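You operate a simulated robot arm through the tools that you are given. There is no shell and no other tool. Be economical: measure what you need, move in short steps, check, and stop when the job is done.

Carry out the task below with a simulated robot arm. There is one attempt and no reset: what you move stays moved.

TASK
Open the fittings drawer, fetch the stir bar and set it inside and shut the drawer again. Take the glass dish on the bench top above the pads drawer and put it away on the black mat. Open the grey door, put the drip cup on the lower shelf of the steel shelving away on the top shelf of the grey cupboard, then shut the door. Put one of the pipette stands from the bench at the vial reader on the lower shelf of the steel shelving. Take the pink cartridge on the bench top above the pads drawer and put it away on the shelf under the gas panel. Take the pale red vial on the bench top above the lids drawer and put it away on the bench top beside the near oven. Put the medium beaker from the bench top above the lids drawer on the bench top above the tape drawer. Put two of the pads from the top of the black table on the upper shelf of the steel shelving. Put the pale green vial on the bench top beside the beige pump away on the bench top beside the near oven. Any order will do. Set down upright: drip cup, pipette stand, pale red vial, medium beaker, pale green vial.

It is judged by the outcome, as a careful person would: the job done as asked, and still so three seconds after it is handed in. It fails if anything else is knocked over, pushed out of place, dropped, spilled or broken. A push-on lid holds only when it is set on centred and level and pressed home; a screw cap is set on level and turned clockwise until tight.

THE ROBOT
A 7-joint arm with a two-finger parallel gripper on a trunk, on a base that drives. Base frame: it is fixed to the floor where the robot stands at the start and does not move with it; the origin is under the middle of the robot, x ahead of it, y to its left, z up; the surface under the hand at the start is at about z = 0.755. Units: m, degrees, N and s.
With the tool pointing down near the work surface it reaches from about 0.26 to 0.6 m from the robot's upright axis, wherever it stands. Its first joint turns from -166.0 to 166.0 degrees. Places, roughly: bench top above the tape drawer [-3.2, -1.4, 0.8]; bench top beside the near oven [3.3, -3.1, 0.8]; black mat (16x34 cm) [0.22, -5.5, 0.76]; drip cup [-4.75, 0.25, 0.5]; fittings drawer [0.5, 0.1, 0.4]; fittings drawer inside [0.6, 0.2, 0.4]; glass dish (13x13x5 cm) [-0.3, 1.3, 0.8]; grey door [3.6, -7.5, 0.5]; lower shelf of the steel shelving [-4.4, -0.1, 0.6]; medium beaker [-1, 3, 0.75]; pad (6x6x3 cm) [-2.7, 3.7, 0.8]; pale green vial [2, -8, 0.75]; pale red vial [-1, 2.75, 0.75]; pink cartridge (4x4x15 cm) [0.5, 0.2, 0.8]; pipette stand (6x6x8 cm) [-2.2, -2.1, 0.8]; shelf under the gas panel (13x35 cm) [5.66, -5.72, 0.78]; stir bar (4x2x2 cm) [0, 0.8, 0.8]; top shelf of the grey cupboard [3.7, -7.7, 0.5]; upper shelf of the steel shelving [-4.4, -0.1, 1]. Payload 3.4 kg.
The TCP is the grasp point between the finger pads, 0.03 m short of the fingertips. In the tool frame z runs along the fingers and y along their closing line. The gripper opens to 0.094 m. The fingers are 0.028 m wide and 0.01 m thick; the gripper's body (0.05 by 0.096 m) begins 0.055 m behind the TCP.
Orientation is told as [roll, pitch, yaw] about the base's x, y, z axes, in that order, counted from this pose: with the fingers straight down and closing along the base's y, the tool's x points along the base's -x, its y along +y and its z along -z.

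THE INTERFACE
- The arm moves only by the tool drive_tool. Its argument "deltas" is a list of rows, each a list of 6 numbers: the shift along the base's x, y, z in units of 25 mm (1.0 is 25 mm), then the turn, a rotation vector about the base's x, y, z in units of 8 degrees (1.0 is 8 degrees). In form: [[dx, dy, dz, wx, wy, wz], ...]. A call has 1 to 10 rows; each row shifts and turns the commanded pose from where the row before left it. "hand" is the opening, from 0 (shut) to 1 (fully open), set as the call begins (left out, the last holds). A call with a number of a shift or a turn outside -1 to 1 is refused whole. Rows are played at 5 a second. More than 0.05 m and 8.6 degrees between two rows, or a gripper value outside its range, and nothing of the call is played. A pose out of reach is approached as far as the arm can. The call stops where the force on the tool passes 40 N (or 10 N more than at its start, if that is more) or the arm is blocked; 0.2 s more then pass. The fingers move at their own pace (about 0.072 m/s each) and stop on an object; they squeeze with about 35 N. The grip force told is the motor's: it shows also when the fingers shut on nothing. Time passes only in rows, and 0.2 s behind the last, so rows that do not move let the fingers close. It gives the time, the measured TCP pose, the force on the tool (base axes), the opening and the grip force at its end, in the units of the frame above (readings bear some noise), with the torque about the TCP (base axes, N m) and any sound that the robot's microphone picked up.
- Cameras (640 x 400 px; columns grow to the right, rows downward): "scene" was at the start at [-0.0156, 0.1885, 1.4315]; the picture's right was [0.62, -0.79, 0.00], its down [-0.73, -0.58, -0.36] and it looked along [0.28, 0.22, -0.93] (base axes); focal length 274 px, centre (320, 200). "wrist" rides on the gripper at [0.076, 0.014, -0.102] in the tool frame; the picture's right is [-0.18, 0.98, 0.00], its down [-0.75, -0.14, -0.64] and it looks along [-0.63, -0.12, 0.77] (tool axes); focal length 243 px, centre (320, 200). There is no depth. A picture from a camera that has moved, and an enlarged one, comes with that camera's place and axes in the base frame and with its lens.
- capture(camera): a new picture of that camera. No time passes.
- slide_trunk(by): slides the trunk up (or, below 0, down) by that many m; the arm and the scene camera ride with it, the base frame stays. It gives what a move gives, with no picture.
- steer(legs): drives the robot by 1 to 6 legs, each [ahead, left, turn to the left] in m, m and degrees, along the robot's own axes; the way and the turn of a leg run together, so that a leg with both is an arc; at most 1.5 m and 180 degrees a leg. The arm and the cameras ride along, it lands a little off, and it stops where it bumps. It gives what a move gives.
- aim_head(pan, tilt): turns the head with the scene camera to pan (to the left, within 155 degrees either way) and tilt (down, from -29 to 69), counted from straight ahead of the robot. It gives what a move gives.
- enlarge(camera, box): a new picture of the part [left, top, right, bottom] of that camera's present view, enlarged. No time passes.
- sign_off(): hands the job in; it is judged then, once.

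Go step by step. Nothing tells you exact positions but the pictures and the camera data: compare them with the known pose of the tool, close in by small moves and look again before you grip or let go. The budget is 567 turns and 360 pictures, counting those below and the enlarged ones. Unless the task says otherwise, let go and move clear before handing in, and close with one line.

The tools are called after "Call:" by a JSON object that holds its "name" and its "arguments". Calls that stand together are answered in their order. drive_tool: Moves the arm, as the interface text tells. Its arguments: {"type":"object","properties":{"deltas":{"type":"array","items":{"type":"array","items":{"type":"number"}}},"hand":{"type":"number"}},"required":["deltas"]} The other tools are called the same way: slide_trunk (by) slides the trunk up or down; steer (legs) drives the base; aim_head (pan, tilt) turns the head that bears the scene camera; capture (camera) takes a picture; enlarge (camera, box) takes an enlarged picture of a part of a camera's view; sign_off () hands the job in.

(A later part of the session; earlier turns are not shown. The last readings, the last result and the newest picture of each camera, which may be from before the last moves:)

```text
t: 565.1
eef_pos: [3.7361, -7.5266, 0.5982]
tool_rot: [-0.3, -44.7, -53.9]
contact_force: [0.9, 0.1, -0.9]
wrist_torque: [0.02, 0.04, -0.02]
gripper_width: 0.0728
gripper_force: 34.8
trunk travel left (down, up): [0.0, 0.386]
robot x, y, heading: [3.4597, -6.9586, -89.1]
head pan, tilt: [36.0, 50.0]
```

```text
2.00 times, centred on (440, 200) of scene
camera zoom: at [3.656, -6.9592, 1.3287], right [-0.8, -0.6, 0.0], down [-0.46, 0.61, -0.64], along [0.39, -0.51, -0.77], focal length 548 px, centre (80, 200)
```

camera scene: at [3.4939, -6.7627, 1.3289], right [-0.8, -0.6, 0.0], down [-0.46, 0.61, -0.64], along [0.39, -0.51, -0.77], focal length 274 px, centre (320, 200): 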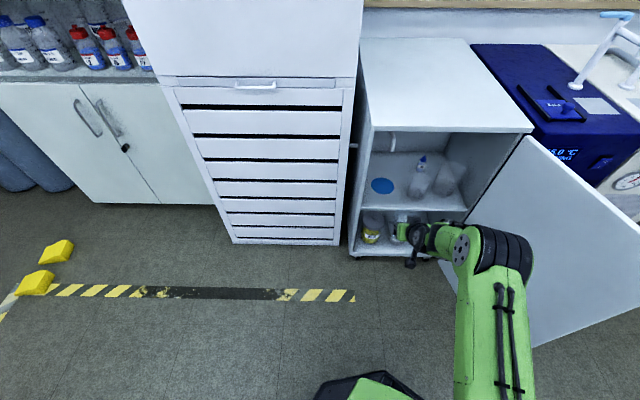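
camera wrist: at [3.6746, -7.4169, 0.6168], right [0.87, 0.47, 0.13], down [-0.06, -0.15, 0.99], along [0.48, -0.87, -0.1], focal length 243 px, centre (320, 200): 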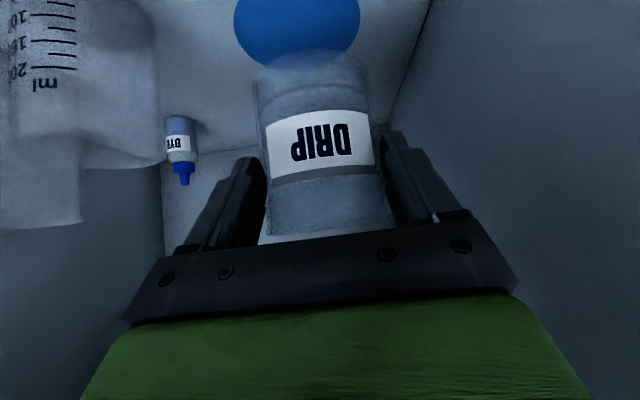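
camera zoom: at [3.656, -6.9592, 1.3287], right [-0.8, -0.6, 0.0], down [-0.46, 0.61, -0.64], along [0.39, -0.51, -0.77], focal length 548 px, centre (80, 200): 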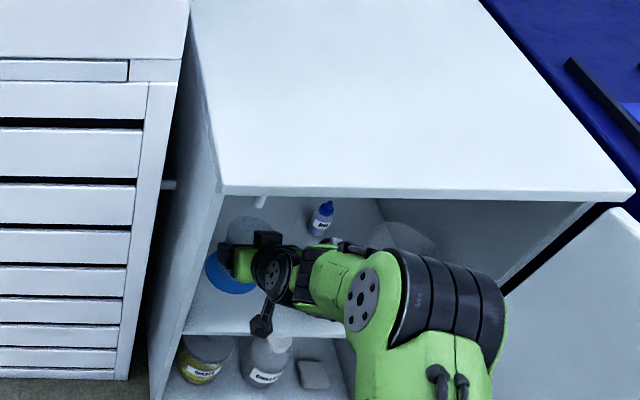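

Call:
{"name": "drive_tool", "arguments": {"deltas": [[0.47, -0.64, 0, 0, 0, 0], [0, 0, -0.8, 0, 0, 0], [0, 0, -0.5, 0, 0, 0], [0, 0, -0.2, 0, 0, 0], [0, 0, -0.15, 0, 0, 0], [0, 0, -0.12, 0, 0, 0], [0, 0, -0.1, 0, 0, 0]]}}

```text
t: 566.7
eef_pos: [3.7489, -7.5424, 0.5512]
tool_rot: [-0.1, -44.7, -53.9]
contact_force: [0.1, 0.6, -1.9]
wrist_torque: [0.01, -0.01, 0.0]
gripper_width: 0.0727
gripper_force: 35.1
trunk travel left (down, up): [0.0, 0.386]
robot x, y, heading: [3.4589, -6.9645, -89.2]
head pan, tilt: [36.0, 50.0]
```

Call:
{"name": "drive_tool", "arguments": {"deltas": [[0, 0, -0.1, 0, 0, 0], [0, 0, -0.1, 0, 0, 0], [0, 0, -0.1, 0, 0, 0], [0, 0, -0.1, 0, 0, 0]]}}

Call:
{"name": "capture", "arguments": {"camera": "wrist"}}

```text
t: 567.7
eef_pos: [3.7496, -7.5422, 0.54]
tool_rot: [-0.2, -44.8, -53.9]
contact_force: [0.2, -0.2, -0.8]
wrist_torque: [0.0, 0.0, -0.01]
gripper_width: 0.0731
gripper_force: 35.0
trunk travel left (down, up): [0.0, 0.386]
robot x, y, heading: [3.4569, -6.962, -88.8]
head pan, tilt: [36.0, 50.0]
```

```text
204 pictures are left
camera wrist: at [3.6868, -7.4326, 0.5604], right [0.87, 0.47, 0.13], down [-0.06, -0.15, 0.99], along [0.48, -0.87, -0.1], focal length 243 px, centre (320, 200)
```

wrist: 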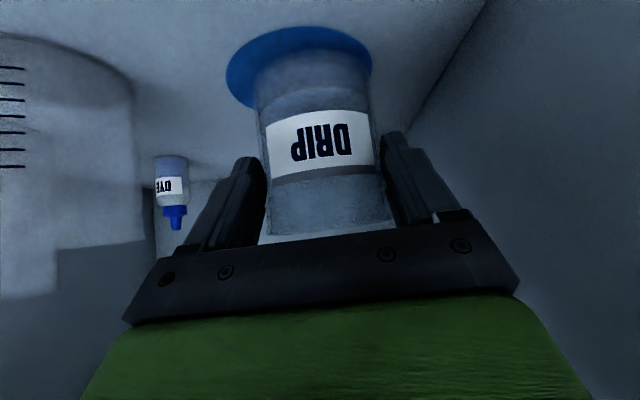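

Call:
{"name": "drive_tool", "arguments": {"deltas": [[0, 0, -0.08, 0, 0, 0], [0, 0, -0.08, 0, 0, 0], [0, 0, -0.08, 0, 0, 0]]}}

Call:
{"name": "drive_tool", "arguments": {"deltas": [[0, 0, -0.08, 0, 0, 0], [0, 0, -0.08, 0, 0, 0]]}}

```text
t: 568.5
eef_pos: [3.7481, -7.5438, 0.5344]
tool_rot: [-0.2, -44.6, -53.9]
contact_force: [0.0, 1.2, -1.3]
wrist_torque: [0.02, 0.03, 0.01]
gripper_width: 0.0729
gripper_force: 34.7
trunk travel left (down, up): [0.0, 0.386]
robot x, y, heading: [3.458, -6.9611, -89.2]
head pan, tilt: [36.0, 50.0]
```

```text
t: 569.1
eef_pos: [3.7486, -7.5426, 0.5313]
tool_rot: [-0.2, -44.8, -53.9]
contact_force: [-0.4, 0.1, -0.9]
wrist_torque: [0.01, 0.0, 0.01]
gripper_width: 0.0727
gripper_force: 35.5
trunk travel left (down, up): [0.0, 0.386]
robot x, y, heading: [3.46, -6.9609, -89.3]
head pan, tilt: [36.0, 50.0]
```

Call:
{"name": "drive_tool", "arguments": {"deltas": [[0, 0, -0.1, 0, 0, 0], [0, 0, -0.1, 0, 0, 0]]}}

Call:
{"name": "capture", "arguments": {"camera": "wrist"}}

```text
t: 569.7
eef_pos: [3.7485, -7.5442, 0.5303]
tool_rot: [-0.2, -45.1, -53.9]
contact_force: [-1.3, 3.1, 14.2]
wrist_torque: [-0.39, -0.44, 0.08]
gripper_width: 0.0728
gripper_force: 35.0
trunk travel left (down, up): [0.0, 0.386]
robot x, y, heading: [3.4582, -6.9601, -89.1]
head pan, tilt: [36.0, 50.0]
```

```text
203 pictures are left
camera wrist: at [3.6866, -7.4331, 0.5477], right [0.87, 0.47, 0.13], down [-0.07, -0.14, 0.99], along [0.48, -0.87, -0.09], focal length 243 px, centre (320, 200)
```

wrist: 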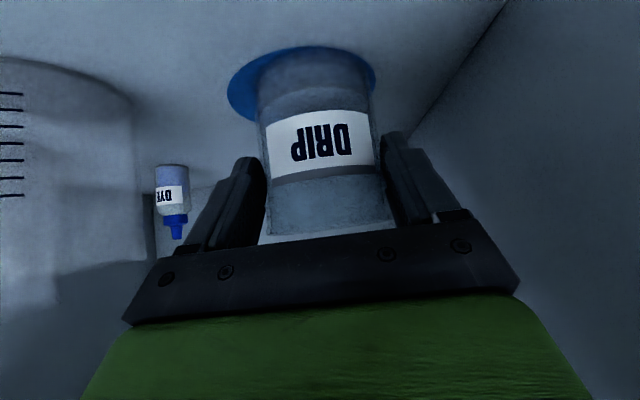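

Call:
{"name": "drive_tool", "arguments": {"deltas": [[0, 0, 0, 0, 0, 0], [0, 0, 0, 0, 0, 0], [0, 0, 0, 0, 0, 0], [-0.42, 0.57, 0.7, 0, 0, 0], [-0.42, 0.57, 0.7, 0, 0, 0], [-0.42, 0.57, 0.7, 0, 0, 0], [-0.42, 0.57, 0.6, 0, 0, 0]], "hand": 1}}

Call:
{"name": "capture", "arguments": {"camera": "wrist"}}

```text
t: 571.3
eef_pos: [3.7069, -7.4856, 0.5946]
tool_rot: [-0.2, -44.8, -53.9]
contact_force: [0.0, -0.1, -0.6]
wrist_torque: [0.03, -0.01, 0.01]
gripper_width: 0.094
gripper_force: 0.0
trunk travel left (down, up): [0.0, 0.386]
robot x, y, heading: [3.459, -6.9621, -89.0]
head pan, tilt: [36.0, 50.0]
```

```text
202 pictures are left
camera wrist: at [3.6442, -7.3758, 0.6134], right [0.87, 0.47, 0.13], down [-0.06, -0.15, 0.99], along [0.48, -0.87, -0.1], focal length 243 px, centre (320, 200)
```

wrist: 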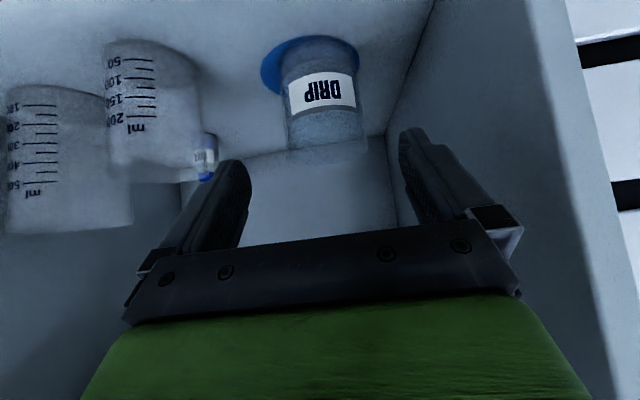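

The drip cup stands on the top shelf. I'll back out and bring the tool vertical, then go round the door to push it shut from outside.

Call:
{"name": "steer", "arguments": {"legs": [[-0.367, -0.26, 0]]}}

Call:
{"name": "drive_tool", "arguments": {"deltas": [[-0.3, 0.4, 0.3, 0.752, 0.552, 0], [-0.3, 0.4, 0.3, 0.752, 0.552, 0], [-0.3, 0.4, 0.3, 0.752, 0.552, 0], [-0.3, 0.4, 0.3, 0.752, 0.552, 0], [-0.3, 0.4, 0.3, 0.752, 0.552, 0], [-0.3, 0.4, 0.3, 0.752, 0.552, 0]], "hand": 0}}

Call:
{"name": "capture", "arguments": {"camera": "scene"}}

```text
t: 574.0
eef_pos: [3.4374, -7.1249, 0.5938]
tool_rot: [-0.2, -44.8, -54.4]
contact_force: [0.3, 0.0, 0.1]
wrist_torque: [0.0, 0.01, -0.02]
gripper_width: 0.0941
gripper_force: 0.1
trunk travel left (down, up): [0.0, 0.386]
robot x, y, heading: [3.1925, -6.596, -89.5]
head pan, tilt: [36.0, 50.0]
```

```text
t: 575.4
eef_pos: [3.3908, -7.0622, 0.6399]
tool_rot: [-0.7, 0.2, -54.2]
contact_force: [0.0, 0.5, 0.4]
wrist_torque: [0.01, -0.01, -0.01]
gripper_width: 0.0
gripper_force: 33.0
trunk travel left (down, up): [0.0, 0.386]
robot x, y, heading: [3.1895, -6.5969, -89.2]
head pan, tilt: [36.0, 50.0]
```

```text
201 pictures are left
camera scene: at [3.3904, -6.5963, 1.3288], right [-0.8, -0.6, 0.0], down [-0.46, 0.62, -0.64], along [0.38, -0.52, -0.77], focal length 274 px, centre (320, 200)
```

scene: 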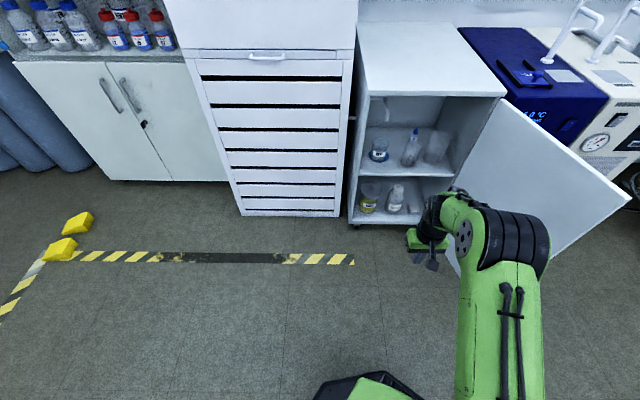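

Call:
{"name": "steer", "arguments": {"legs": [[-0.285, -0.203, 0], [0.59, -0.826, 0], [0, 0, 44]]}}

Call:
{"name": "capture", "arguments": {"camera": "scene"}}

```text
t: 584.5
eef_pos: [2.6544, -7.1017, 0.6389]
tool_rot: [-0.7, 0.1, -9.3]
contact_force: [0.8, 0.4, 0.4]
wrist_torque: [0.0, -0.02, -0.02]
gripper_width: 0.0
gripper_force: 33.1
trunk travel left (down, up): [0.0, 0.386]
robot x, y, heading: [2.1871, -6.9078, -44.3]
head pan, tilt: [36.0, 50.0]
```

```text
200 pictures are left
camera scene: at [2.3252, -6.7708, 1.3288], right [-0.15, -0.99, 0.0], down [-0.76, 0.11, -0.64], along [0.64, -0.09, -0.77], focal length 274 px, centre (320, 200)
```

scene: 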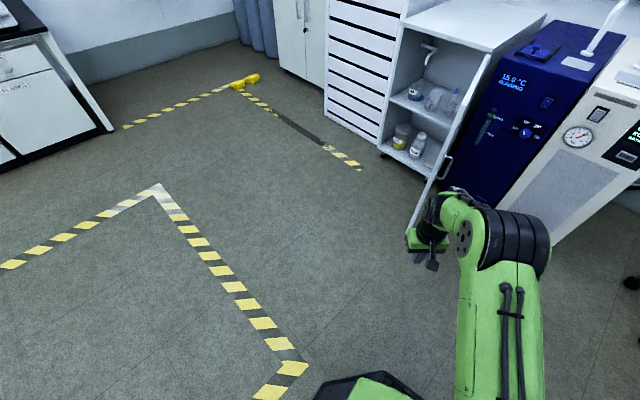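

Call:
{"name": "steer", "arguments": {"legs": [[0.573, -0.06, 0]]}}

Call:
{"name": "capture", "arguments": {"camera": "scene"}}

```text
t: 587.8
eef_pos: [3.0313, -7.5461, 0.6386]
tool_rot: [-0.7, 0.1, -8.9]
contact_force: [0.4, -0.7, 0.4]
wrist_torque: [0.01, 0.0, 0.0]
gripper_width: 0.0002
gripper_force: 32.9
trunk travel left (down, up): [0.0, 0.386]
robot x, y, heading: [2.5566, -7.3589, -44.2]
head pan, tilt: [36.0, 50.0]
```

```text
199 pictures are left
camera scene: at [2.699, -7.2186, 1.3288], right [-0.14, -0.99, 0.0], down [-0.76, 0.11, -0.64], along [0.64, -0.09, -0.77], focal length 274 px, centre (320, 200)
```

scene: 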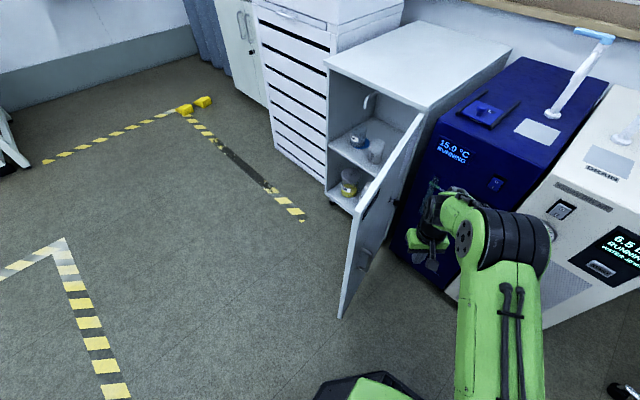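

I'm outside the door now, and I'll push it along its arc.

Call:
{"name": "steer", "arguments": {"legs": [[0.029, 0.209, 0], [0.045, 0.127, 0]]}}

Call:
{"name": "capture", "arguments": {"camera": "scene"}}

```text
t: 590.4
eef_pos: [3.3213, -7.3496, 0.6389]
tool_rot: [-0.7, 0.1, -8.6]
contact_force: [0.4, -0.8, -0.2]
wrist_torque: [-0.01, 0.04, -0.01]
gripper_width: 0.0
gripper_force: 33.5
trunk travel left (down, up): [0.0, 0.386]
robot x, y, heading: [2.8485, -7.1678, -43.6]
head pan, tilt: [36.0, 50.0]
```

```text
198 pictures are left
camera scene: at [2.9892, -7.0231, 1.3287], right [-0.14, -0.99, 0.0], down [-0.76, 0.1, -0.64], along [0.64, -0.09, -0.77], focal length 274 px, centre (320, 200)
```

scene: 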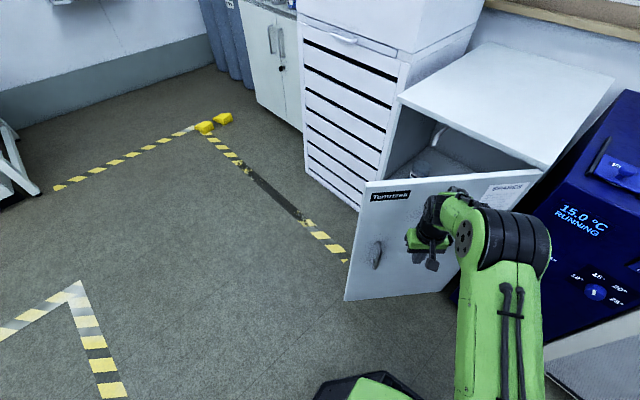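

Door moving well. I'll continue along the arc.

Call:
{"name": "steer", "arguments": {"legs": [[0.118, 0.11, 0], [0.104, 0.034, 0]]}}

Call:
{"name": "steer", "arguments": {"legs": [[0.09, 0.004, 0]]}}

Call:
{"name": "capture", "arguments": {"camera": "scene"}}

```text
t: 592.6
eef_pos: [3.583, -7.3996, 0.6378]
tool_rot: [-0.7, 0.1, -8.4]
contact_force: [0.9, 1.4, 0.9]
wrist_torque: [-0.02, 0.03, 0.01]
gripper_width: 0.0001
gripper_force: 32.8
trunk travel left (down, up): [0.0, 0.386]
robot x, y, heading: [3.1108, -7.2185, -43.7]
head pan, tilt: [36.0, 50.0]
```

```text
t: 593.6
eef_pos: [3.6183, -7.4284, 0.6367]
tool_rot: [-0.2, 1.5, -8.8]
contact_force: [-4.4, 3.0, 1.5]
wrist_torque: [-0.42, -0.43, -0.17]
gripper_width: 0.0003
gripper_force: 32.6
trunk travel left (down, up): [0.0, 0.386]
robot x, y, heading: [3.1506, -7.2523, -43.8]
head pan, tilt: [36.0, 50.0]
stopped in leg 1: the force on the tool passed its limit at 115 N (the readings are from after the stop); the commanded pose is now the measured one
```

```text
197 pictures are left
camera scene: at [3.2898, -7.1093, 1.3288], right [-0.13, -0.99, 0.0], down [-0.76, 0.1, -0.64], along [0.64, -0.09, -0.77], focal length 274 px, centre (320, 200)
```

scene: 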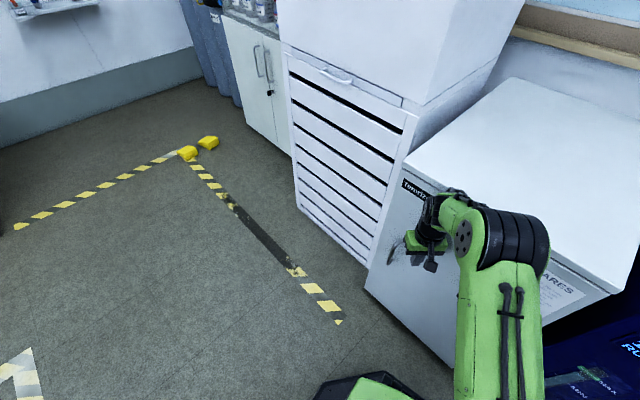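

Call:
{"name": "steer", "arguments": {"legs": [[-0.4, -0.05, 0]]}}

Call:
{"name": "aim_head", "arguments": {"pan": 10, "tilt": 45}}

Call:
{"name": "capture", "arguments": {"camera": "scene"}}

```text
t: 596.1
eef_pos: [3.2894, -7.1825, 0.6369]
tool_rot: [-0.2, 1.4, -8.9]
contact_force: [1.2, -0.5, 0.1]
wrist_torque: [-0.01, 0.02, 0.01]
gripper_width: 0.0001
gripper_force: 33.3
trunk travel left (down, up): [0.0, 0.386]
robot x, y, heading: [2.8245, -7.0056, -43.8]
head pan, tilt: [36.0, 50.0]
```

```text
t: 597.0
eef_pos: [3.2895, -7.1832, 0.6371]
tool_rot: [-0.2, 1.3, -8.8]
contact_force: [0.2, 0.6, 0.5]
wrist_torque: [0.0, -0.01, 0.01]
gripper_width: 0.0
gripper_force: 33.4
trunk travel left (down, up): [0.0, 0.386]
robot x, y, heading: [2.823, -7.0087, -43.8]
head pan, tilt: [10.0, 45.0]
```

```text
196 pictures are left
camera scene: at [2.9527, -6.8981, 1.3357], right [-0.55, -0.83, 0.0], down [-0.59, 0.39, -0.71], along [0.59, -0.39, -0.71], focal length 274 px, centre (320, 200)
```

scene: 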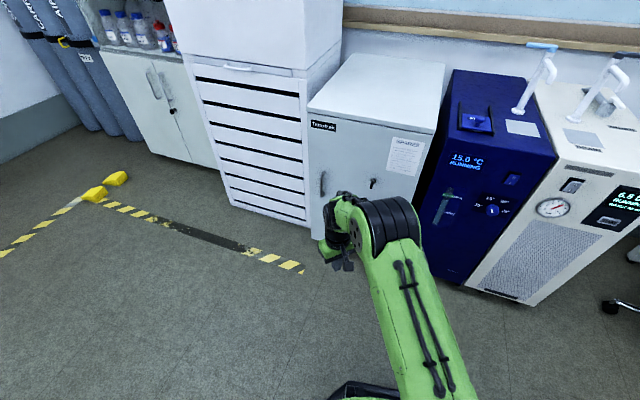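

The door is shut flush. Now I'll drive back up the room to the pale red vial and medium beaker near u -2.8.

Call:
{"name": "slide_trunk", "arguments": {"by": 0.3}}

Call:
{"name": "steer", "arguments": {"legs": [[0, 0, 44], [0.645, 0.474, 0], [-0.858, 1.169, 0], [-0.858, 1.169, 0], [-0.858, 1.169, 0], [-0.858, 1.169, 0]]}}

Call:
{"name": "steer", "arguments": {"legs": [[-0.858, 1.169, 0], [-0.858, 1.169, 0], [-0.75, 1.02, 0]]}}

Call:
{"name": "aim_head", "arguments": {"pan": 36, "tilt": 35}}

Call:
{"name": "capture", "arguments": {"camera": "scene"}}

```text
t: 600.0
eef_pos: [3.2899, -7.1826, 0.9351]
tool_rot: [-0.1, 1.5, -8.8]
contact_force: [0.6, -0.5, 0.4]
wrist_torque: [-0.01, -0.02, -0.01]
gripper_width: 0.0
gripper_force: 33.1
trunk travel left (down, up): [-0.3, 0.086]
robot x, y, heading: [2.8218, -7.0047, -43.6]
head pan, tilt: [10.0, 45.0]
```

```text
t: 633.8
eef_pos: [0.4523, -1.6544, 0.9359]
tool_rot: [-0.2, 1.5, 37.5]
contact_force: [0.0, -0.7, -0.2]
wrist_torque: [0.01, -0.03, 0.0]
gripper_width: 0.0
gripper_force: 32.9
trunk travel left (down, up): [-0.3, 0.086]
robot x, y, heading: [0.0011, -1.8697, 2.4]
head pan, tilt: [10.0, 45.0]
```

```text
t: 653.8
eef_pos: [-2.0972, 1.6265, 0.9354]
tool_rot: [-0.3, 1.5, 34.6]
contact_force: [-0.2, 0.2, -0.1]
wrist_torque: [0.01, 0.01, 0.01]
gripper_width: 0.0
gripper_force: 32.5
trunk travel left (down, up): [-0.3, 0.086]
robot x, y, heading: [-2.5581, 1.4351, -0.4]
head pan, tilt: [10.0, 45.0]
```

```text
t: 654.7
eef_pos: [-2.0968, 1.6267, 0.9365]
tool_rot: [-0.3, 1.4, 34.5]
contact_force: [-0.1, -0.1, 0.1]
wrist_torque: [-0.02, 0.0, -0.03]
gripper_width: 0.0002
gripper_force: 33.3
trunk travel left (down, up): [-0.3, 0.086]
robot x, y, heading: [-2.5565, 1.4408, -0.6]
head pan, tilt: [36.0, 35.0]
```

```text
195 pictures are left
camera scene: at [-2.5438, 1.6415, 1.6495], right [0.58, -0.81, 0.0], down [-0.47, -0.33, -0.82], along [0.67, 0.48, -0.57], focal length 274 px, centre (320, 200)
```

scene: 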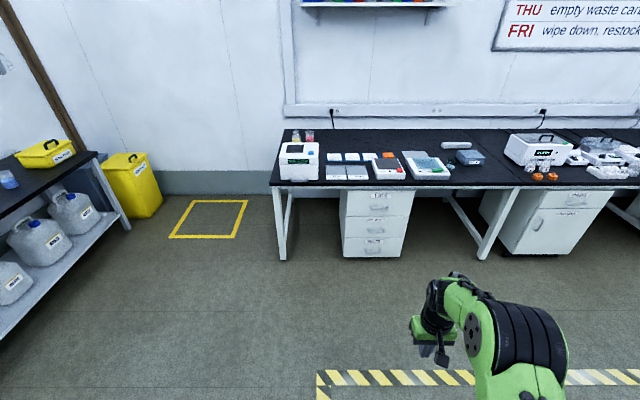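

Call:
{"name": "enlarge", "arguments": {"camera": "scene", "box": [265, 110, 465, 210]}}

Call:
{"name": "enlarge", "arguments": {"camera": "scene", "box": [0, 110, 180, 250]}}

```text
3.20 times, centred on (365, 160) of scene
camera zoom: at [-2.5438, 1.6415, 1.6495], right [0.58, -0.81, 0.0], down [-0.47, -0.33, -0.82], along [0.67, 0.48, -0.57], focal length 876 px, centre (176, 328)
```

zoom: 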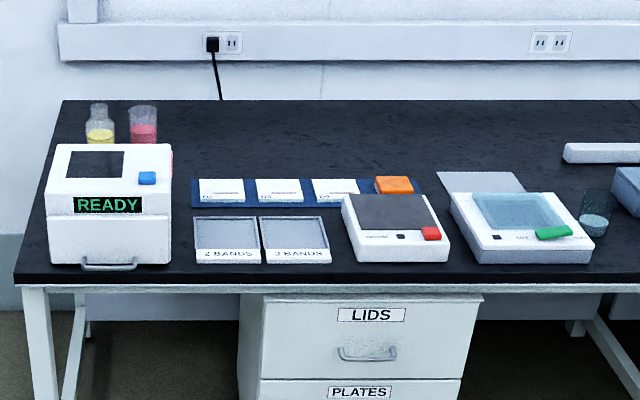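

```text
2.86 times, centred on (90, 180) of scene
camera zoom: at [-2.5438, 1.6415, 1.6495], right [0.58, -0.81, 0.0], down [-0.47, -0.33, -0.82], along [0.67, 0.48, -0.57], focal length 782 px, centre (977, 257)
```

zoom: 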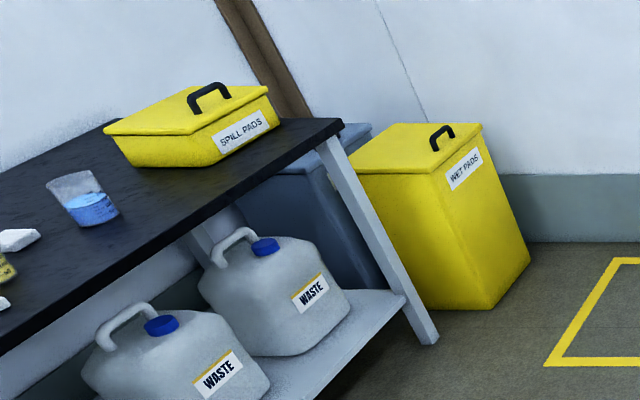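

Call:
{"name": "steer", "arguments": {"legs": [[-0.69, 0.92, 0], [0, 0, -90], [-0.58, 0.77, 0], [-0.5, 0.67, 0]]}}

Call:
{"name": "aim_head", "arguments": {"pan": 36, "tilt": 35}}

Call:
{"name": "capture", "arguments": {"camera": "scene"}}

```text
t: 672.8
eef_pos: [-1.6315, 2.9698, 0.9371]
tool_rot: [-0.2, 1.4, -54.8]
contact_force: [0.0, 0.0, 0.1]
wrist_torque: [-0.01, 0.02, 0.04]
gripper_width: 0.0001
gripper_force: 32.7
trunk travel left (down, up): [-0.3, 0.086]
robot x, y, heading: [-1.8279, 3.4288, -89.8]
head pan, tilt: [36.0, 35.0]
```

```text
t: 673.4
eef_pos: [-1.6323, 2.9677, 0.936]
tool_rot: [-0.3, 1.4, -54.8]
contact_force: [-0.2, 0.4, -0.6]
wrist_torque: [0.0, -0.02, 0.03]
gripper_width: 0.0
gripper_force: 33.1
trunk travel left (down, up): [-0.3, 0.086]
robot x, y, heading: [-1.8295, 3.4259, -89.6]
head pan, tilt: [36.0, 35.0]
```

```text
192 pictures are left
camera scene: at [-1.6254, 3.4197, 1.6495], right [-0.81, -0.59, 0.0], down [-0.34, 0.46, -0.82], along [0.49, -0.66, -0.57], focal length 274 px, centre (320, 200)
```

scene: 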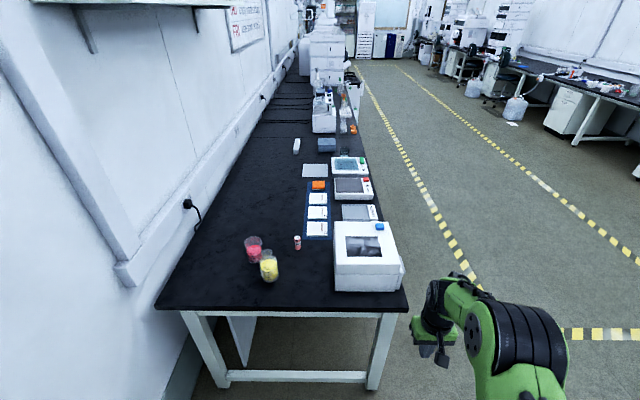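

Call:
{"name": "enlarge", "arguments": {"camera": "scene", "box": [220, 210, 340, 310]}}

```text
4.00 times, centred on (280, 260) of scene
camera zoom: at [-1.6254, 3.4197, 1.6495], right [-0.81, -0.59, 0.0], down [-0.34, 0.46, -0.82], along [0.49, -0.66, -0.57], focal length 1095 px, centre (480, -40)
```

zoom: 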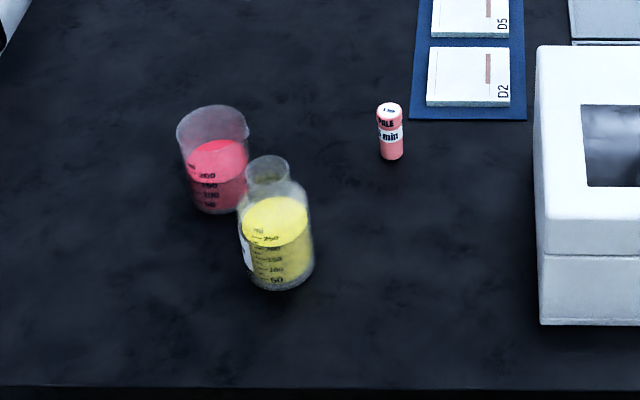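

The beaker (red liquid, spout) is at about u -2.89, v 1.00, and the pale red vial at about u -2.83, v 0.82. The beaker goes first; I'll raise, turn slightly and approach from the bench end.

Call:
{"name": "drive_tool", "arguments": {"deltas": [[0, 0, 1, 0, 0, 0], [0, 0, 1, 0, 0, 0], [0, 0, 1, 0, 0, 0], [0, 0, 1, 0, 0, 0], [0, 0, 1, 0, 0, 0]], "hand": 1}}

Call:
{"name": "steer", "arguments": {"legs": [[0.18, 0.465, 0]]}}

Call:
{"name": "aim_head", "arguments": {"pan": 36, "tilt": 55}}

Call:
{"name": "capture", "arguments": {"camera": "scene"}}

Call:
{"name": "capture", "arguments": {"camera": "wrist"}}

```text
t: 674.6
eef_pos: [-1.6329, 2.9684, 1.0624]
tool_rot: [-0.2, 1.4, -54.8]
contact_force: [0.5, -0.2, -0.6]
wrist_torque: [-0.03, -0.01, -0.02]
gripper_width: 0.0941
gripper_force: 0.1
trunk travel left (down, up): [-0.3, 0.086]
robot x, y, heading: [-1.829, 3.4235, -90.0]
head pan, tilt: [36.0, 35.0]
```

```text
t: 677.5
eef_pos: [-1.179, 2.7853, 1.0631]
tool_rot: [-0.3, 1.5, -54.8]
contact_force: [-0.1, 0.2, 1.1]
wrist_torque: [-0.01, 0.02, 0.01]
gripper_width: 0.0941
gripper_force: 0.0
trunk travel left (down, up): [-0.3, 0.086]
robot x, y, heading: [-1.3734, 3.2443, -89.8]
head pan, tilt: [36.0, 35.0]
```

```text
t: 678.4
eef_pos: [-1.1798, 2.7849, 1.0615]
tool_rot: [-0.3, 1.4, -54.6]
contact_force: [0.6, -0.6, -0.2]
wrist_torque: [0.01, 0.03, -0.02]
gripper_width: 0.0937
gripper_force: 0.2
trunk travel left (down, up): [-0.3, 0.086]
robot x, y, heading: [-1.3754, 3.2434, -89.7]
head pan, tilt: [36.0, 55.0]
```

```text
190 pictures are left
camera scene: at [-1.1827, 3.2508, 1.6214], right [-0.8, -0.59, 0.0], down [-0.49, 0.66, -0.57], along [0.34, -0.46, -0.82], focal length 274 px, centre (320, 200)
```

scene: 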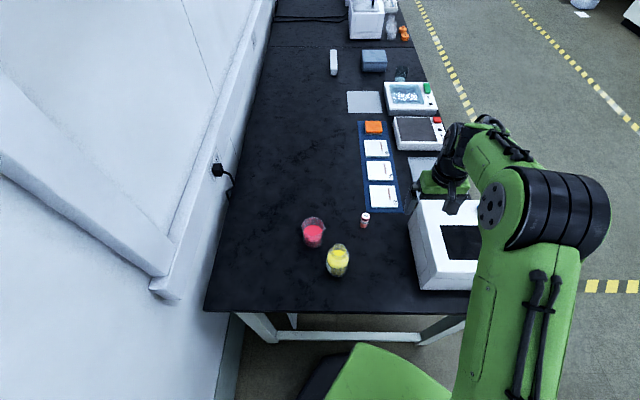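

```text
189 pictures are left
camera wrist: at [-1.2099, 2.853, 1.1672], right [0.91, 0.42, -0.01], down [0.33, -0.71, 0.62], along [0.25, -0.57, -0.78], focal length 243 px, centre (320, 200)
```

wrist: 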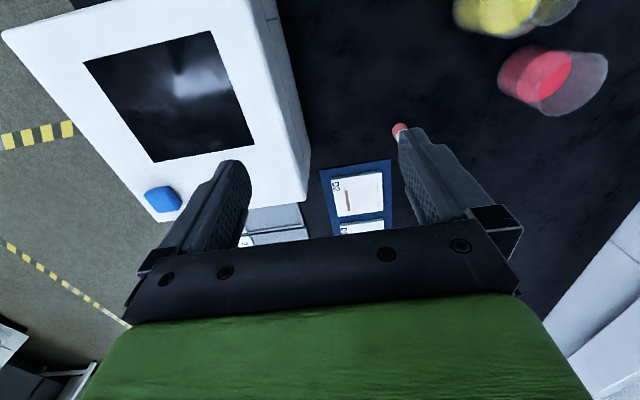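

Call:
{"name": "drive_tool", "arguments": {"deltas": [[0.99, 0.47, 0, 0, 0, 0], [0.99, 0.47, 0, 0, 0, 0], [0.99, 0.47, 0, 0, 0, 0], [0.99, 0.47, 0, 0, 0, 0], [0.99, 0.47, 0, 0, 0, 0], [0.99, 0.47, 0, 0, 0, 0], [0.99, 0.47, 0, 0, 0, 0], [0.99, 0.47, 0, 0, 0, 0], [0.99, 0.47, 0, 0, 0, 0], [0.99, 0.47, 0, 0, 0, 0]]}}

Call:
{"name": "drive_tool", "arguments": {"deltas": [[0.99, 0.47, 0, 0, 0, 0], [0, 0, -1, 0, 0, 0], [0, 0, -1, 0, 0, 0], [0, 0, -1, 0, 0, 0]]}}

Call:
{"name": "capture", "arguments": {"camera": "wrist"}}

Call:
{"name": "enlarge", "arguments": {"camera": "scene", "box": [240, 150, 440, 300]}}

```text
t: 680.6
eef_pos: [-0.931, 2.9034, 1.0635]
tool_rot: [-0.3, 1.5, -54.7]
contact_force: [0.4, 0.2, 0.8]
wrist_torque: [-0.03, 0.03, 0.02]
gripper_width: 0.0939
gripper_force: 0.0
trunk travel left (down, up): [-0.3, 0.086]
robot x, y, heading: [-1.3744, 3.2437, -89.5]
head pan, tilt: [36.0, 55.0]
```

```text
t: 681.6
eef_pos: [-0.9075, 2.9174, 0.9886]
tool_rot: [-0.1, 1.4, -54.8]
contact_force: [-0.4, 0.1, 0.6]
wrist_torque: [-0.01, -0.02, -0.02]
gripper_width: 0.0942
gripper_force: 0.1
trunk travel left (down, up): [-0.3, 0.086]
robot x, y, heading: [-1.3746, 3.2475, -89.7]
head pan, tilt: [36.0, 55.0]
```

```text
188 pictures are left
camera wrist: at [-0.938, 2.9838, 1.0937], right [0.91, 0.42, -0.01], down [0.33, -0.71, 0.62], along [0.26, -0.57, -0.78], focal length 243 px, centre (320, 200)
```

wrist: 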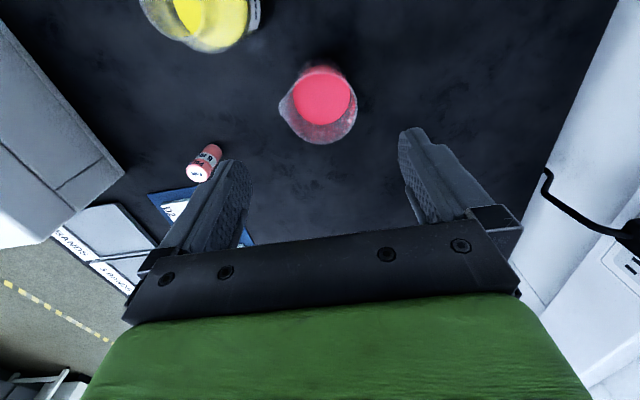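

```text
2.67 times, centred on (340, 225) of scene
camera zoom: at [-1.1825, 3.2505, 1.6213], right [-0.8, -0.59, 0.0], down [-0.49, 0.66, -0.57], along [0.34, -0.46, -0.82], focal length 730 px, centre (267, 133)
```

zoom: 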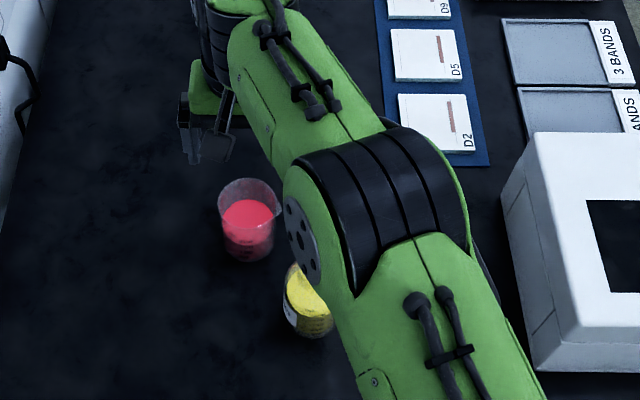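

Call:
{"name": "drive_tool", "arguments": {"deltas": [[0.12, -0.14, 0, 0, 0, -0.983], [0, 0, 0, 0, 0, -0.983], [0, 0, 0, 0, 0, -0.983], [0, 0, 0, 0, 0, -0.983], [0, 0, 0, 0, 0, -0.983], [0, 0, 0, 0, 0, -0.983], [0, 0, 0, 0, 0, -0.983]]}}

Call:
{"name": "drive_tool", "arguments": {"deltas": [[0, 0, -1, 0, 0, 0], [0, 0, -1, 0, 0, 0], [0, 0, -1, 0, 0, 0]]}}

Call:
{"name": "capture", "arguments": {"camera": "wrist"}}

```text
t: 683.2
eef_pos: [-0.9043, 2.912, 0.987]
tool_rot: [-0.2, 1.5, -109.8]
contact_force: [0.2, 0.0, -0.3]
wrist_torque: [-0.03, -0.02, 0.0]
gripper_width: 0.0941
gripper_force: 0.0
trunk travel left (down, up): [-0.3, 0.086]
robot x, y, heading: [-1.3778, 3.2457, -89.6]
head pan, tilt: [36.0, 55.0]
```

```text
t: 684.0
eef_pos: [-0.9034, 2.9099, 0.9122]
tool_rot: [-0.2, 1.4, -109.9]
contact_force: [0.8, 0.0, -0.3]
wrist_torque: [0.02, 0.02, 0.04]
gripper_width: 0.0942
gripper_force: 0.1
trunk travel left (down, up): [-0.3, 0.086]
robot x, y, heading: [-1.3807, 3.2465, -89.7]
head pan, tilt: [36.0, 55.0]
```

```text
186 pictures are left
camera wrist: at [-0.864, 2.9737, 1.0174], right [0.86, -0.51, -0.01], down [-0.39, -0.68, 0.62], along [-0.32, -0.53, -0.78], focal length 243 px, centre (320, 200)
```

wrist: 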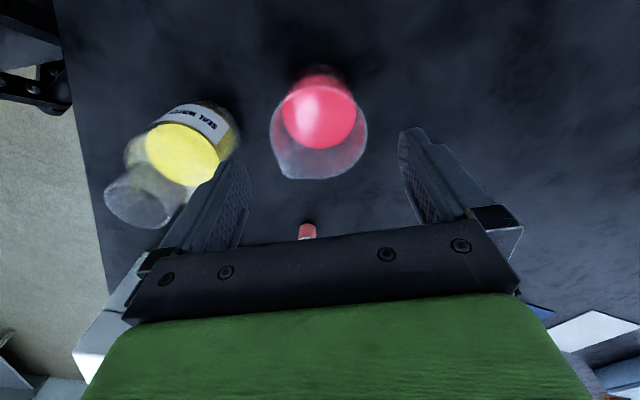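

Call:
{"name": "drive_tool", "arguments": {"deltas": [[0, 0, -0.97, 0, 0, 0], [0, 0, -0.97, 0, 0, 0], [0, 0, -0.97, 0, 0, 0], [0, 0, -0.9, 0, 0, 0]]}}

Call:
{"name": "capture", "arguments": {"camera": "wrist"}}

```text
t: 685.0
eef_pos: [-0.9116, 2.9167, 0.8204]
tool_rot: [-0.3, 1.4, -109.7]
contact_force: [0.5, -0.2, -0.1]
wrist_torque: [-0.01, 0.02, 0.0]
gripper_width: 0.0941
gripper_force: 0.1
out of reach, approached as far as the arm can: row 4
trunk travel left (down, up): [-0.3, 0.086]
robot x, y, heading: [-1.3777, 3.2454, -89.5]
head pan, tilt: [36.0, 55.0]
```

```text
185 pictures are left
camera wrist: at [-0.873, 2.9803, 0.925], right [0.86, -0.5, -0.01], down [-0.39, -0.68, 0.62], along [-0.32, -0.54, -0.78], focal length 243 px, centre (320, 200)
```

wrist: 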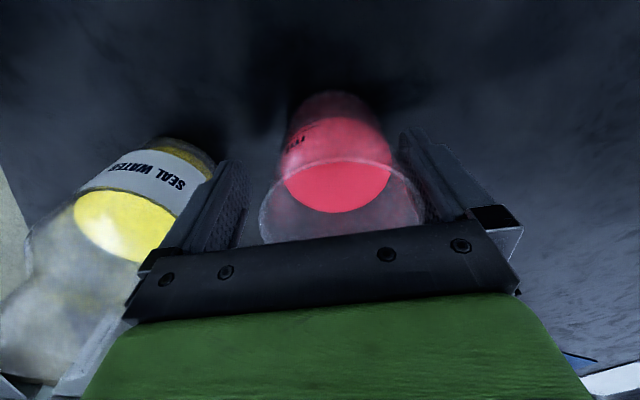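

Call:
{"name": "drive_tool", "arguments": {"deltas": [[0, 0, 1, 0, 0, 0], [0, 0, 1, 0, 0, 0], [0, 0, 0.4, 0, 0, 0]]}}

Call:
{"name": "slide_trunk", "arguments": {"by": -0.06}}

Call:
{"name": "capture", "arguments": {"camera": "wrist"}}

```text
t: 685.8
eef_pos: [-0.9126, 2.9167, 0.8803]
tool_rot: [-0.2, 1.4, -109.7]
contact_force: [0.4, -0.6, -0.5]
wrist_torque: [-0.01, 0.01, 0.0]
gripper_width: 0.0942
gripper_force: 0.1
trunk travel left (down, up): [-0.3, 0.086]
robot x, y, heading: [-1.3775, 3.2446, -89.6]
head pan, tilt: [36.0, 55.0]
```

```text
t: 686.8
eef_pos: [-0.9116, 2.9165, 0.8194]
tool_rot: [-0.3, 1.3, -109.7]
contact_force: [0.0, 0.1, -0.8]
wrist_torque: [0.01, 0.02, 0.01]
gripper_width: 0.094
gripper_force: 0.1
trunk travel left (down, up): [-0.24, 0.146]
robot x, y, heading: [-1.3785, 3.243, -89.6]
head pan, tilt: [36.0, 55.0]
```

```text
184 pictures are left
camera wrist: at [-0.8736, 2.98, 0.924], right [0.86, -0.5, -0.01], down [-0.39, -0.68, 0.62], along [-0.32, -0.54, -0.78], focal length 243 px, centre (320, 200)
```

wrist: 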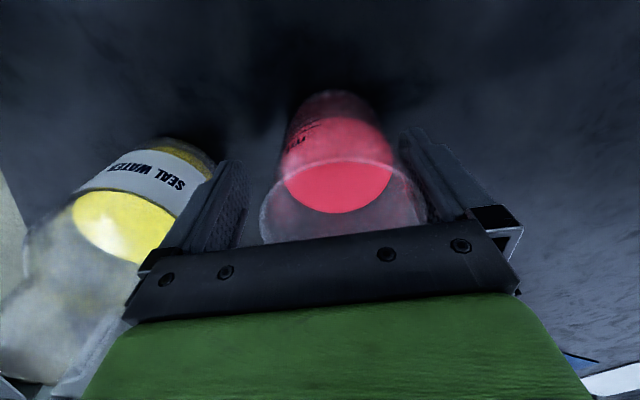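

Call:
{"name": "drive_tool", "arguments": {"deltas": [[0.3, -0.18, 0, 0, 0, 0], [0, 0, 0, 0, 0, 0]]}}

Call:
{"name": "drive_tool", "arguments": {"deltas": [[0, 0, 0, 0, 0, 0], [0, 0, 0, 0, 0, 0], [0, 0, 0, 0, 0, 0]], "hand": 0}}

Call:
{"name": "drive_tool", "arguments": {"deltas": [[0, 0, 0.3, 0, 0, 0], [0, 0, 0.5, 0, 0, 0], [0, 0, 0.7, 0, 0, 0], [0, 0, 0.7, 0, 0, 0], [0, 0, 0.7, 0, 0, 0], [0, 0, 0.7, 0, 0, 0], [0, 0, 0.7, 0, 0, 0], [0, 0, 0.7, 0, 0, 0], [0, 0, 0.5, 0, 0, 0], [0, 0, 0.3, 0, 0, 0]]}}

Call:
{"name": "capture", "arguments": {"camera": "wrist"}}

```text
t: 687.4
eef_pos: [-0.9063, 2.9126, 0.8208]
tool_rot: [-0.2, 1.5, -109.7]
contact_force: [0.0, 0.1, 0.1]
wrist_torque: [0.01, 0.0, -0.01]
gripper_width: 0.094
gripper_force: 0.3
trunk travel left (down, up): [-0.24, 0.146]
robot x, y, heading: [-1.374, 3.2458, -89.8]
head pan, tilt: [36.0, 55.0]
```

```text
t: 688.2
eef_pos: [-0.9051, 2.9113, 0.8197]
tool_rot: [-0.2, 1.5, -109.8]
contact_force: [0.4, 0.4, 0.8]
wrist_torque: [-0.08, -0.1, 0.05]
gripper_width: 0.0705
gripper_force: 34.7
trunk travel left (down, up): [-0.24, 0.146]
robot x, y, heading: [-1.3754, 3.2479, -89.6]
head pan, tilt: [36.0, 55.0]
```

```text
t: 690.4
eef_pos: [-0.9056, 2.9136, 0.9636]
tool_rot: [-0.2, 1.3, -109.6]
contact_force: [0.0, -0.6, -2.5]
wrist_torque: [0.0, -0.01, 0.01]
gripper_width: 0.0705
gripper_force: 35.2
trunk travel left (down, up): [-0.24, 0.146]
robot x, y, heading: [-1.376, 3.2449, -89.6]
head pan, tilt: [36.0, 55.0]
```

```text
183 pictures are left
camera wrist: at [-0.8669, 2.9768, 1.0692], right [0.86, -0.5, -0.01], down [-0.39, -0.68, 0.62], along [-0.32, -0.53, -0.78], focal length 243 px, centre (320, 200)
```

wrist: 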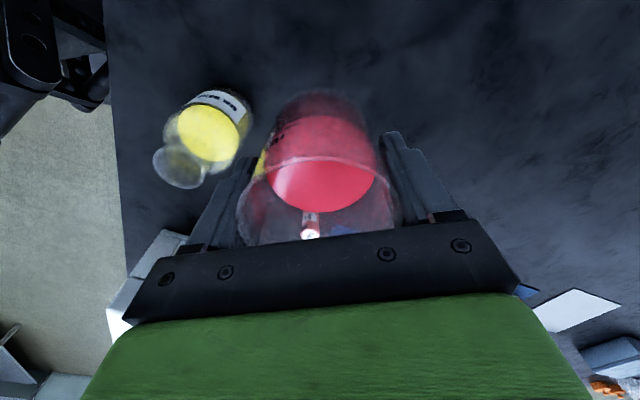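

The beaker is held upright. I'll raise it further and carry it to the tape-drawer bench.

Call:
{"name": "slide_trunk", "arguments": {"by": 0.1}}

Call:
{"name": "steer", "arguments": {"legs": [[-0.403, -0.296, 0], [0.56, -0.766, 0], [0.56, -0.766, 0], [0, 0, -90], [-0.858, 1.169, 0], [-0.858, 1.169, 0]]}}

Call:
{"name": "aim_head", "arguments": {"pan": 36, "tilt": 35}}

Call:
{"name": "capture", "arguments": {"camera": "scene"}}

```text
t: 691.7
eef_pos: [-0.905, 2.9127, 1.0665]
tool_rot: [-0.4, 1.4, -109.6]
contact_force: [0.5, 0.9, -2.8]
wrist_torque: [0.02, -0.03, 0.02]
gripper_width: 0.0702
gripper_force: 35.3
trunk travel left (down, up): [-0.34, 0.046]
robot x, y, heading: [-1.3789, 3.2479, -89.5]
head pan, tilt: [36.0, 55.0]
```

```text
t: 721.2
eef_pos: [-1.8532, -0.2951, 1.0648]
tool_rot: [-0.2, 1.4, 158.5]
contact_force: [-0.1, 0.3, -2.2]
wrist_torque: [0.0, -0.03, -0.01]
gripper_width: 0.0704
gripper_force: 34.7
trunk travel left (down, up): [-0.34, 0.046]
robot x, y, heading: [-1.5102, 0.1672, 178.8]
head pan, tilt: [36.0, 55.0]
```

```text
t: 722.1
eef_pos: [-1.8536, -0.2947, 1.0649]
tool_rot: [-0.2, 1.4, 158.5]
contact_force: [0.3, 0.0, -2.2]
wrist_torque: [0.01, -0.04, -0.04]
gripper_width: 0.0706
gripper_force: 34.7
trunk travel left (down, up): [-0.34, 0.046]
robot x, y, heading: [-1.5077, 0.169, 178.7]
head pan, tilt: [36.0, 35.0]
```

```text
182 pictures are left
camera scene: at [-1.5221, -0.036, 1.6901], right [-0.57, 0.82, 0.0], down [0.47, 0.33, -0.82], along [-0.67, -0.46, -0.57], focal length 274 px, centre (320, 200)
```

scene: 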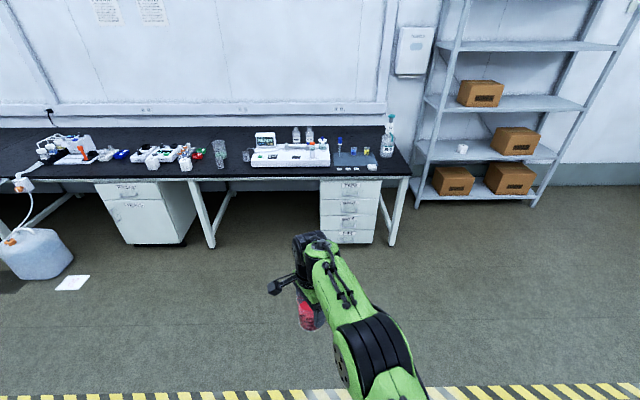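

Call:
{"name": "enlarge", "arguments": {"camera": "scene", "box": [200, 110, 410, 200]}}

```text
3.05 times, centred on (305, 155) of scene
camera zoom: at [-1.5221, -0.036, 1.6901], right [-0.57, 0.82, 0.0], down [0.47, 0.33, -0.82], along [-0.67, -0.46, -0.57], focal length 834 px, centre (366, 337)
```

zoom: 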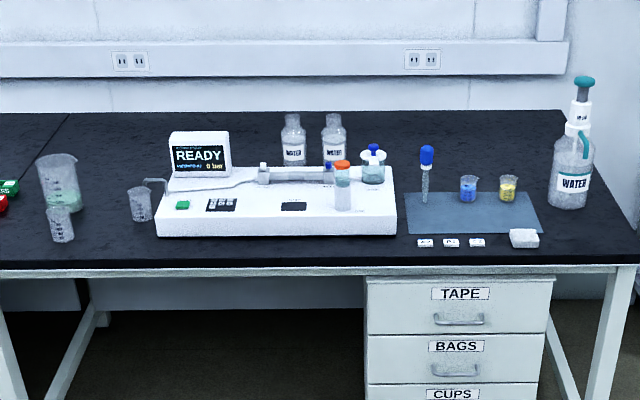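

Call:
{"name": "steer", "arguments": {"legs": [[1.238, 0.196, 0]]}}

Call:
{"name": "aim_head", "arguments": {"pan": 36, "tilt": 50}}

Call:
{"name": "capture", "arguments": {"camera": "scene"}}

Call:
{"name": "capture", "arguments": {"camera": "wrist"}}

```text
t: 728.6
eef_pos: [-3.1359, -0.4643, 1.0641]
tool_rot: [-0.3, 1.4, 158.8]
contact_force: [0.2, 0.5, -1.9]
wrist_torque: [-0.01, -0.03, -0.03]
gripper_width: 0.0707
gripper_force: 34.8
trunk travel left (down, up): [-0.34, 0.046]
robot x, y, heading: [-2.7933, 0.0017, 179.0]
head pan, tilt: [36.0, 35.0]
```

```text
t: 729.3
eef_pos: [-3.1352, -0.4633, 1.0656]
tool_rot: [-0.3, 1.5, 158.8]
contact_force: [0.0, -0.2, -1.8]
wrist_torque: [0.02, -0.01, 0.02]
gripper_width: 0.0706
gripper_force: 35.2
trunk travel left (down, up): [-0.34, 0.046]
robot x, y, heading: [-2.7914, 0.0032, 178.9]
head pan, tilt: [36.0, 50.0]
```

```text
180 pictures are left
camera scene: at [-2.7965, -0.1961, 1.6685], right [-0.57, 0.82, 0.0], down [0.63, 0.44, -0.64], along [-0.53, -0.37, -0.77], focal length 274 px, centre (320, 200)
```

scene: 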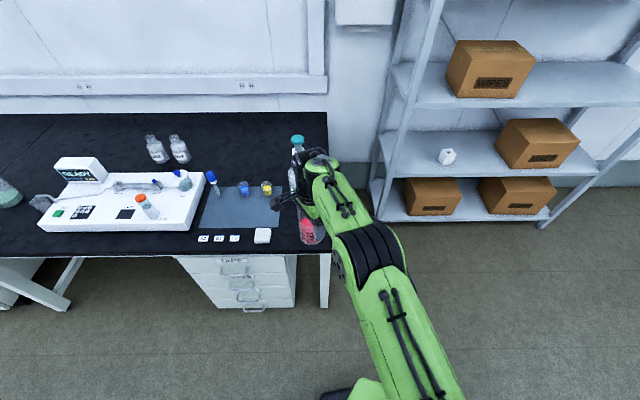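

```text
179 pictures are left
camera wrist: at [-3.0718, -0.5047, 1.1695], right [-0.53, -0.85, -0.01], down [-0.67, 0.41, 0.62], along [-0.53, 0.33, -0.78], focal length 243 px, centre (320, 200)
```

wrist: 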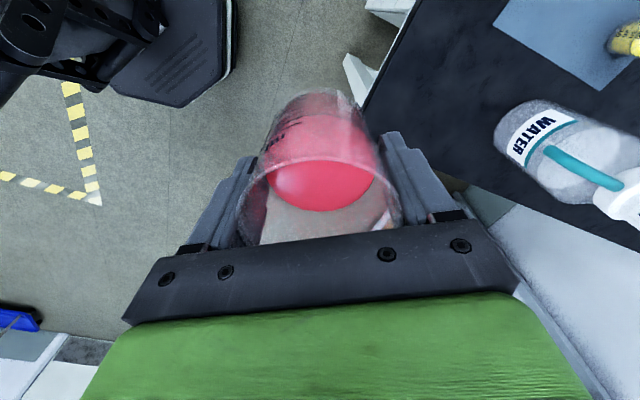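

Call:
{"name": "steer", "arguments": {"legs": [[0.123, 0.167, 0]]}}

Call:
{"name": "capture", "arguments": {"camera": "scene"}}

Call:
{"name": "capture", "arguments": {"camera": "wrist"}}

```text
t: 731.0
eef_pos: [-3.2596, -0.6313, 1.0642]
tool_rot: [-0.3, 1.4, 158.9]
contact_force: [-0.8, 0.0, -2.0]
wrist_torque: [0.03, -0.01, 0.0]
gripper_width: 0.071
gripper_force: 34.7
trunk travel left (down, up): [-0.34, 0.046]
robot x, y, heading: [-2.9185, -0.1682, 178.9]
head pan, tilt: [36.0, 50.0]
```

```text
178 pictures are left
camera scene: at [-2.9222, -0.3641, 1.6683], right [-0.57, 0.82, 0.0], down [0.63, 0.44, -0.64], along [-0.53, -0.37, -0.77], focal length 274 px, centre (320, 200)
```

scene: 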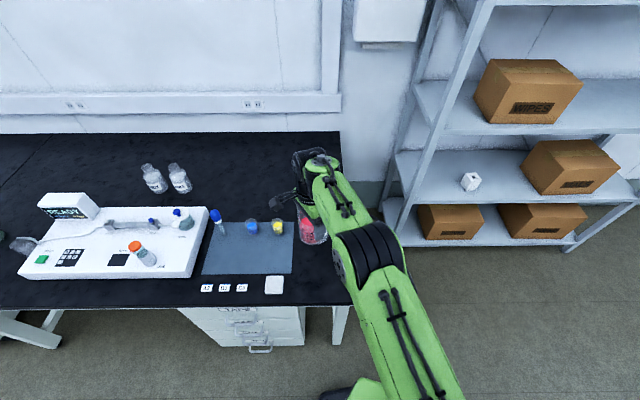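

```text
177 pictures are left
camera wrist: at [-3.1971, -0.6726, 1.1692], right [-0.53, -0.85, -0.01], down [-0.67, 0.41, 0.62], along [-0.53, 0.33, -0.78], focal length 243 px, centre (320, 200)
```

wrist: 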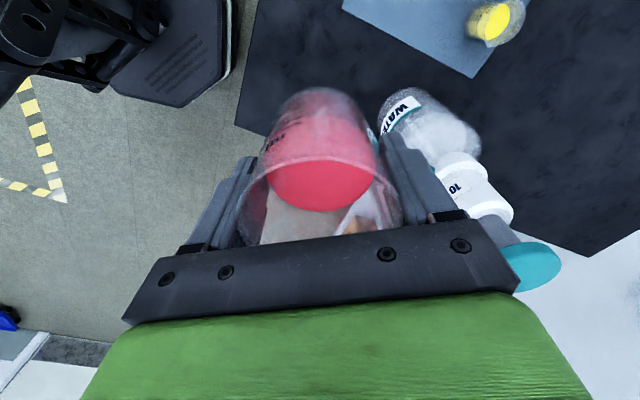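

Call:
{"name": "slide_trunk", "arguments": {"by": -0.2}}

Call:
{"name": "capture", "arguments": {"camera": "wrist"}}

Call:
{"name": "enlarge", "arguments": {"camera": "scene", "box": [200, 150, 420, 330]}}

```text
t: 733.1
eef_pos: [-3.2599, -0.6308, 0.8656]
tool_rot: [-0.2, 1.4, 158.8]
contact_force: [0.6, -0.3, -2.6]
wrist_torque: [0.02, -0.02, -0.03]
gripper_width: 0.0705
gripper_force: 35.6
trunk travel left (down, up): [-0.14, 0.246]
robot x, y, heading: [-2.9179, -0.1686, 179.2]
head pan, tilt: [36.0, 50.0]
```

```text
176 pictures are left
camera wrist: at [-3.1966, -0.6719, 0.9698], right [-0.53, -0.85, -0.01], down [-0.67, 0.41, 0.62], along [-0.53, 0.33, -0.78], focal length 243 px, centre (320, 200)
```

wrist: 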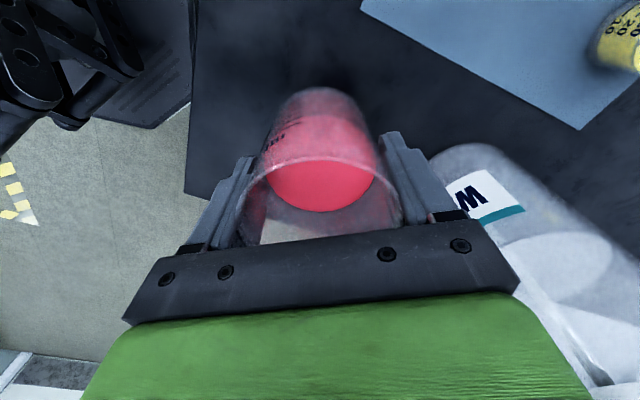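

```text
2.22 times, centred on (310, 240) of scene
camera zoom: at [-2.9215, -0.363, 1.4685], right [-0.57, 0.82, 0.0], down [0.63, 0.44, -0.64], along [-0.53, -0.37, -0.77], focal length 608 px, centre (342, 111)
```

zoom: 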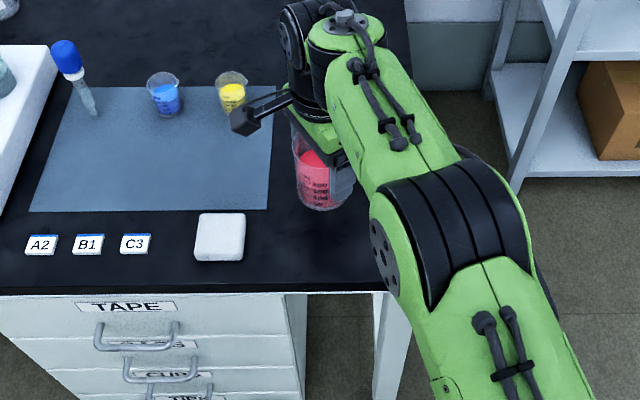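

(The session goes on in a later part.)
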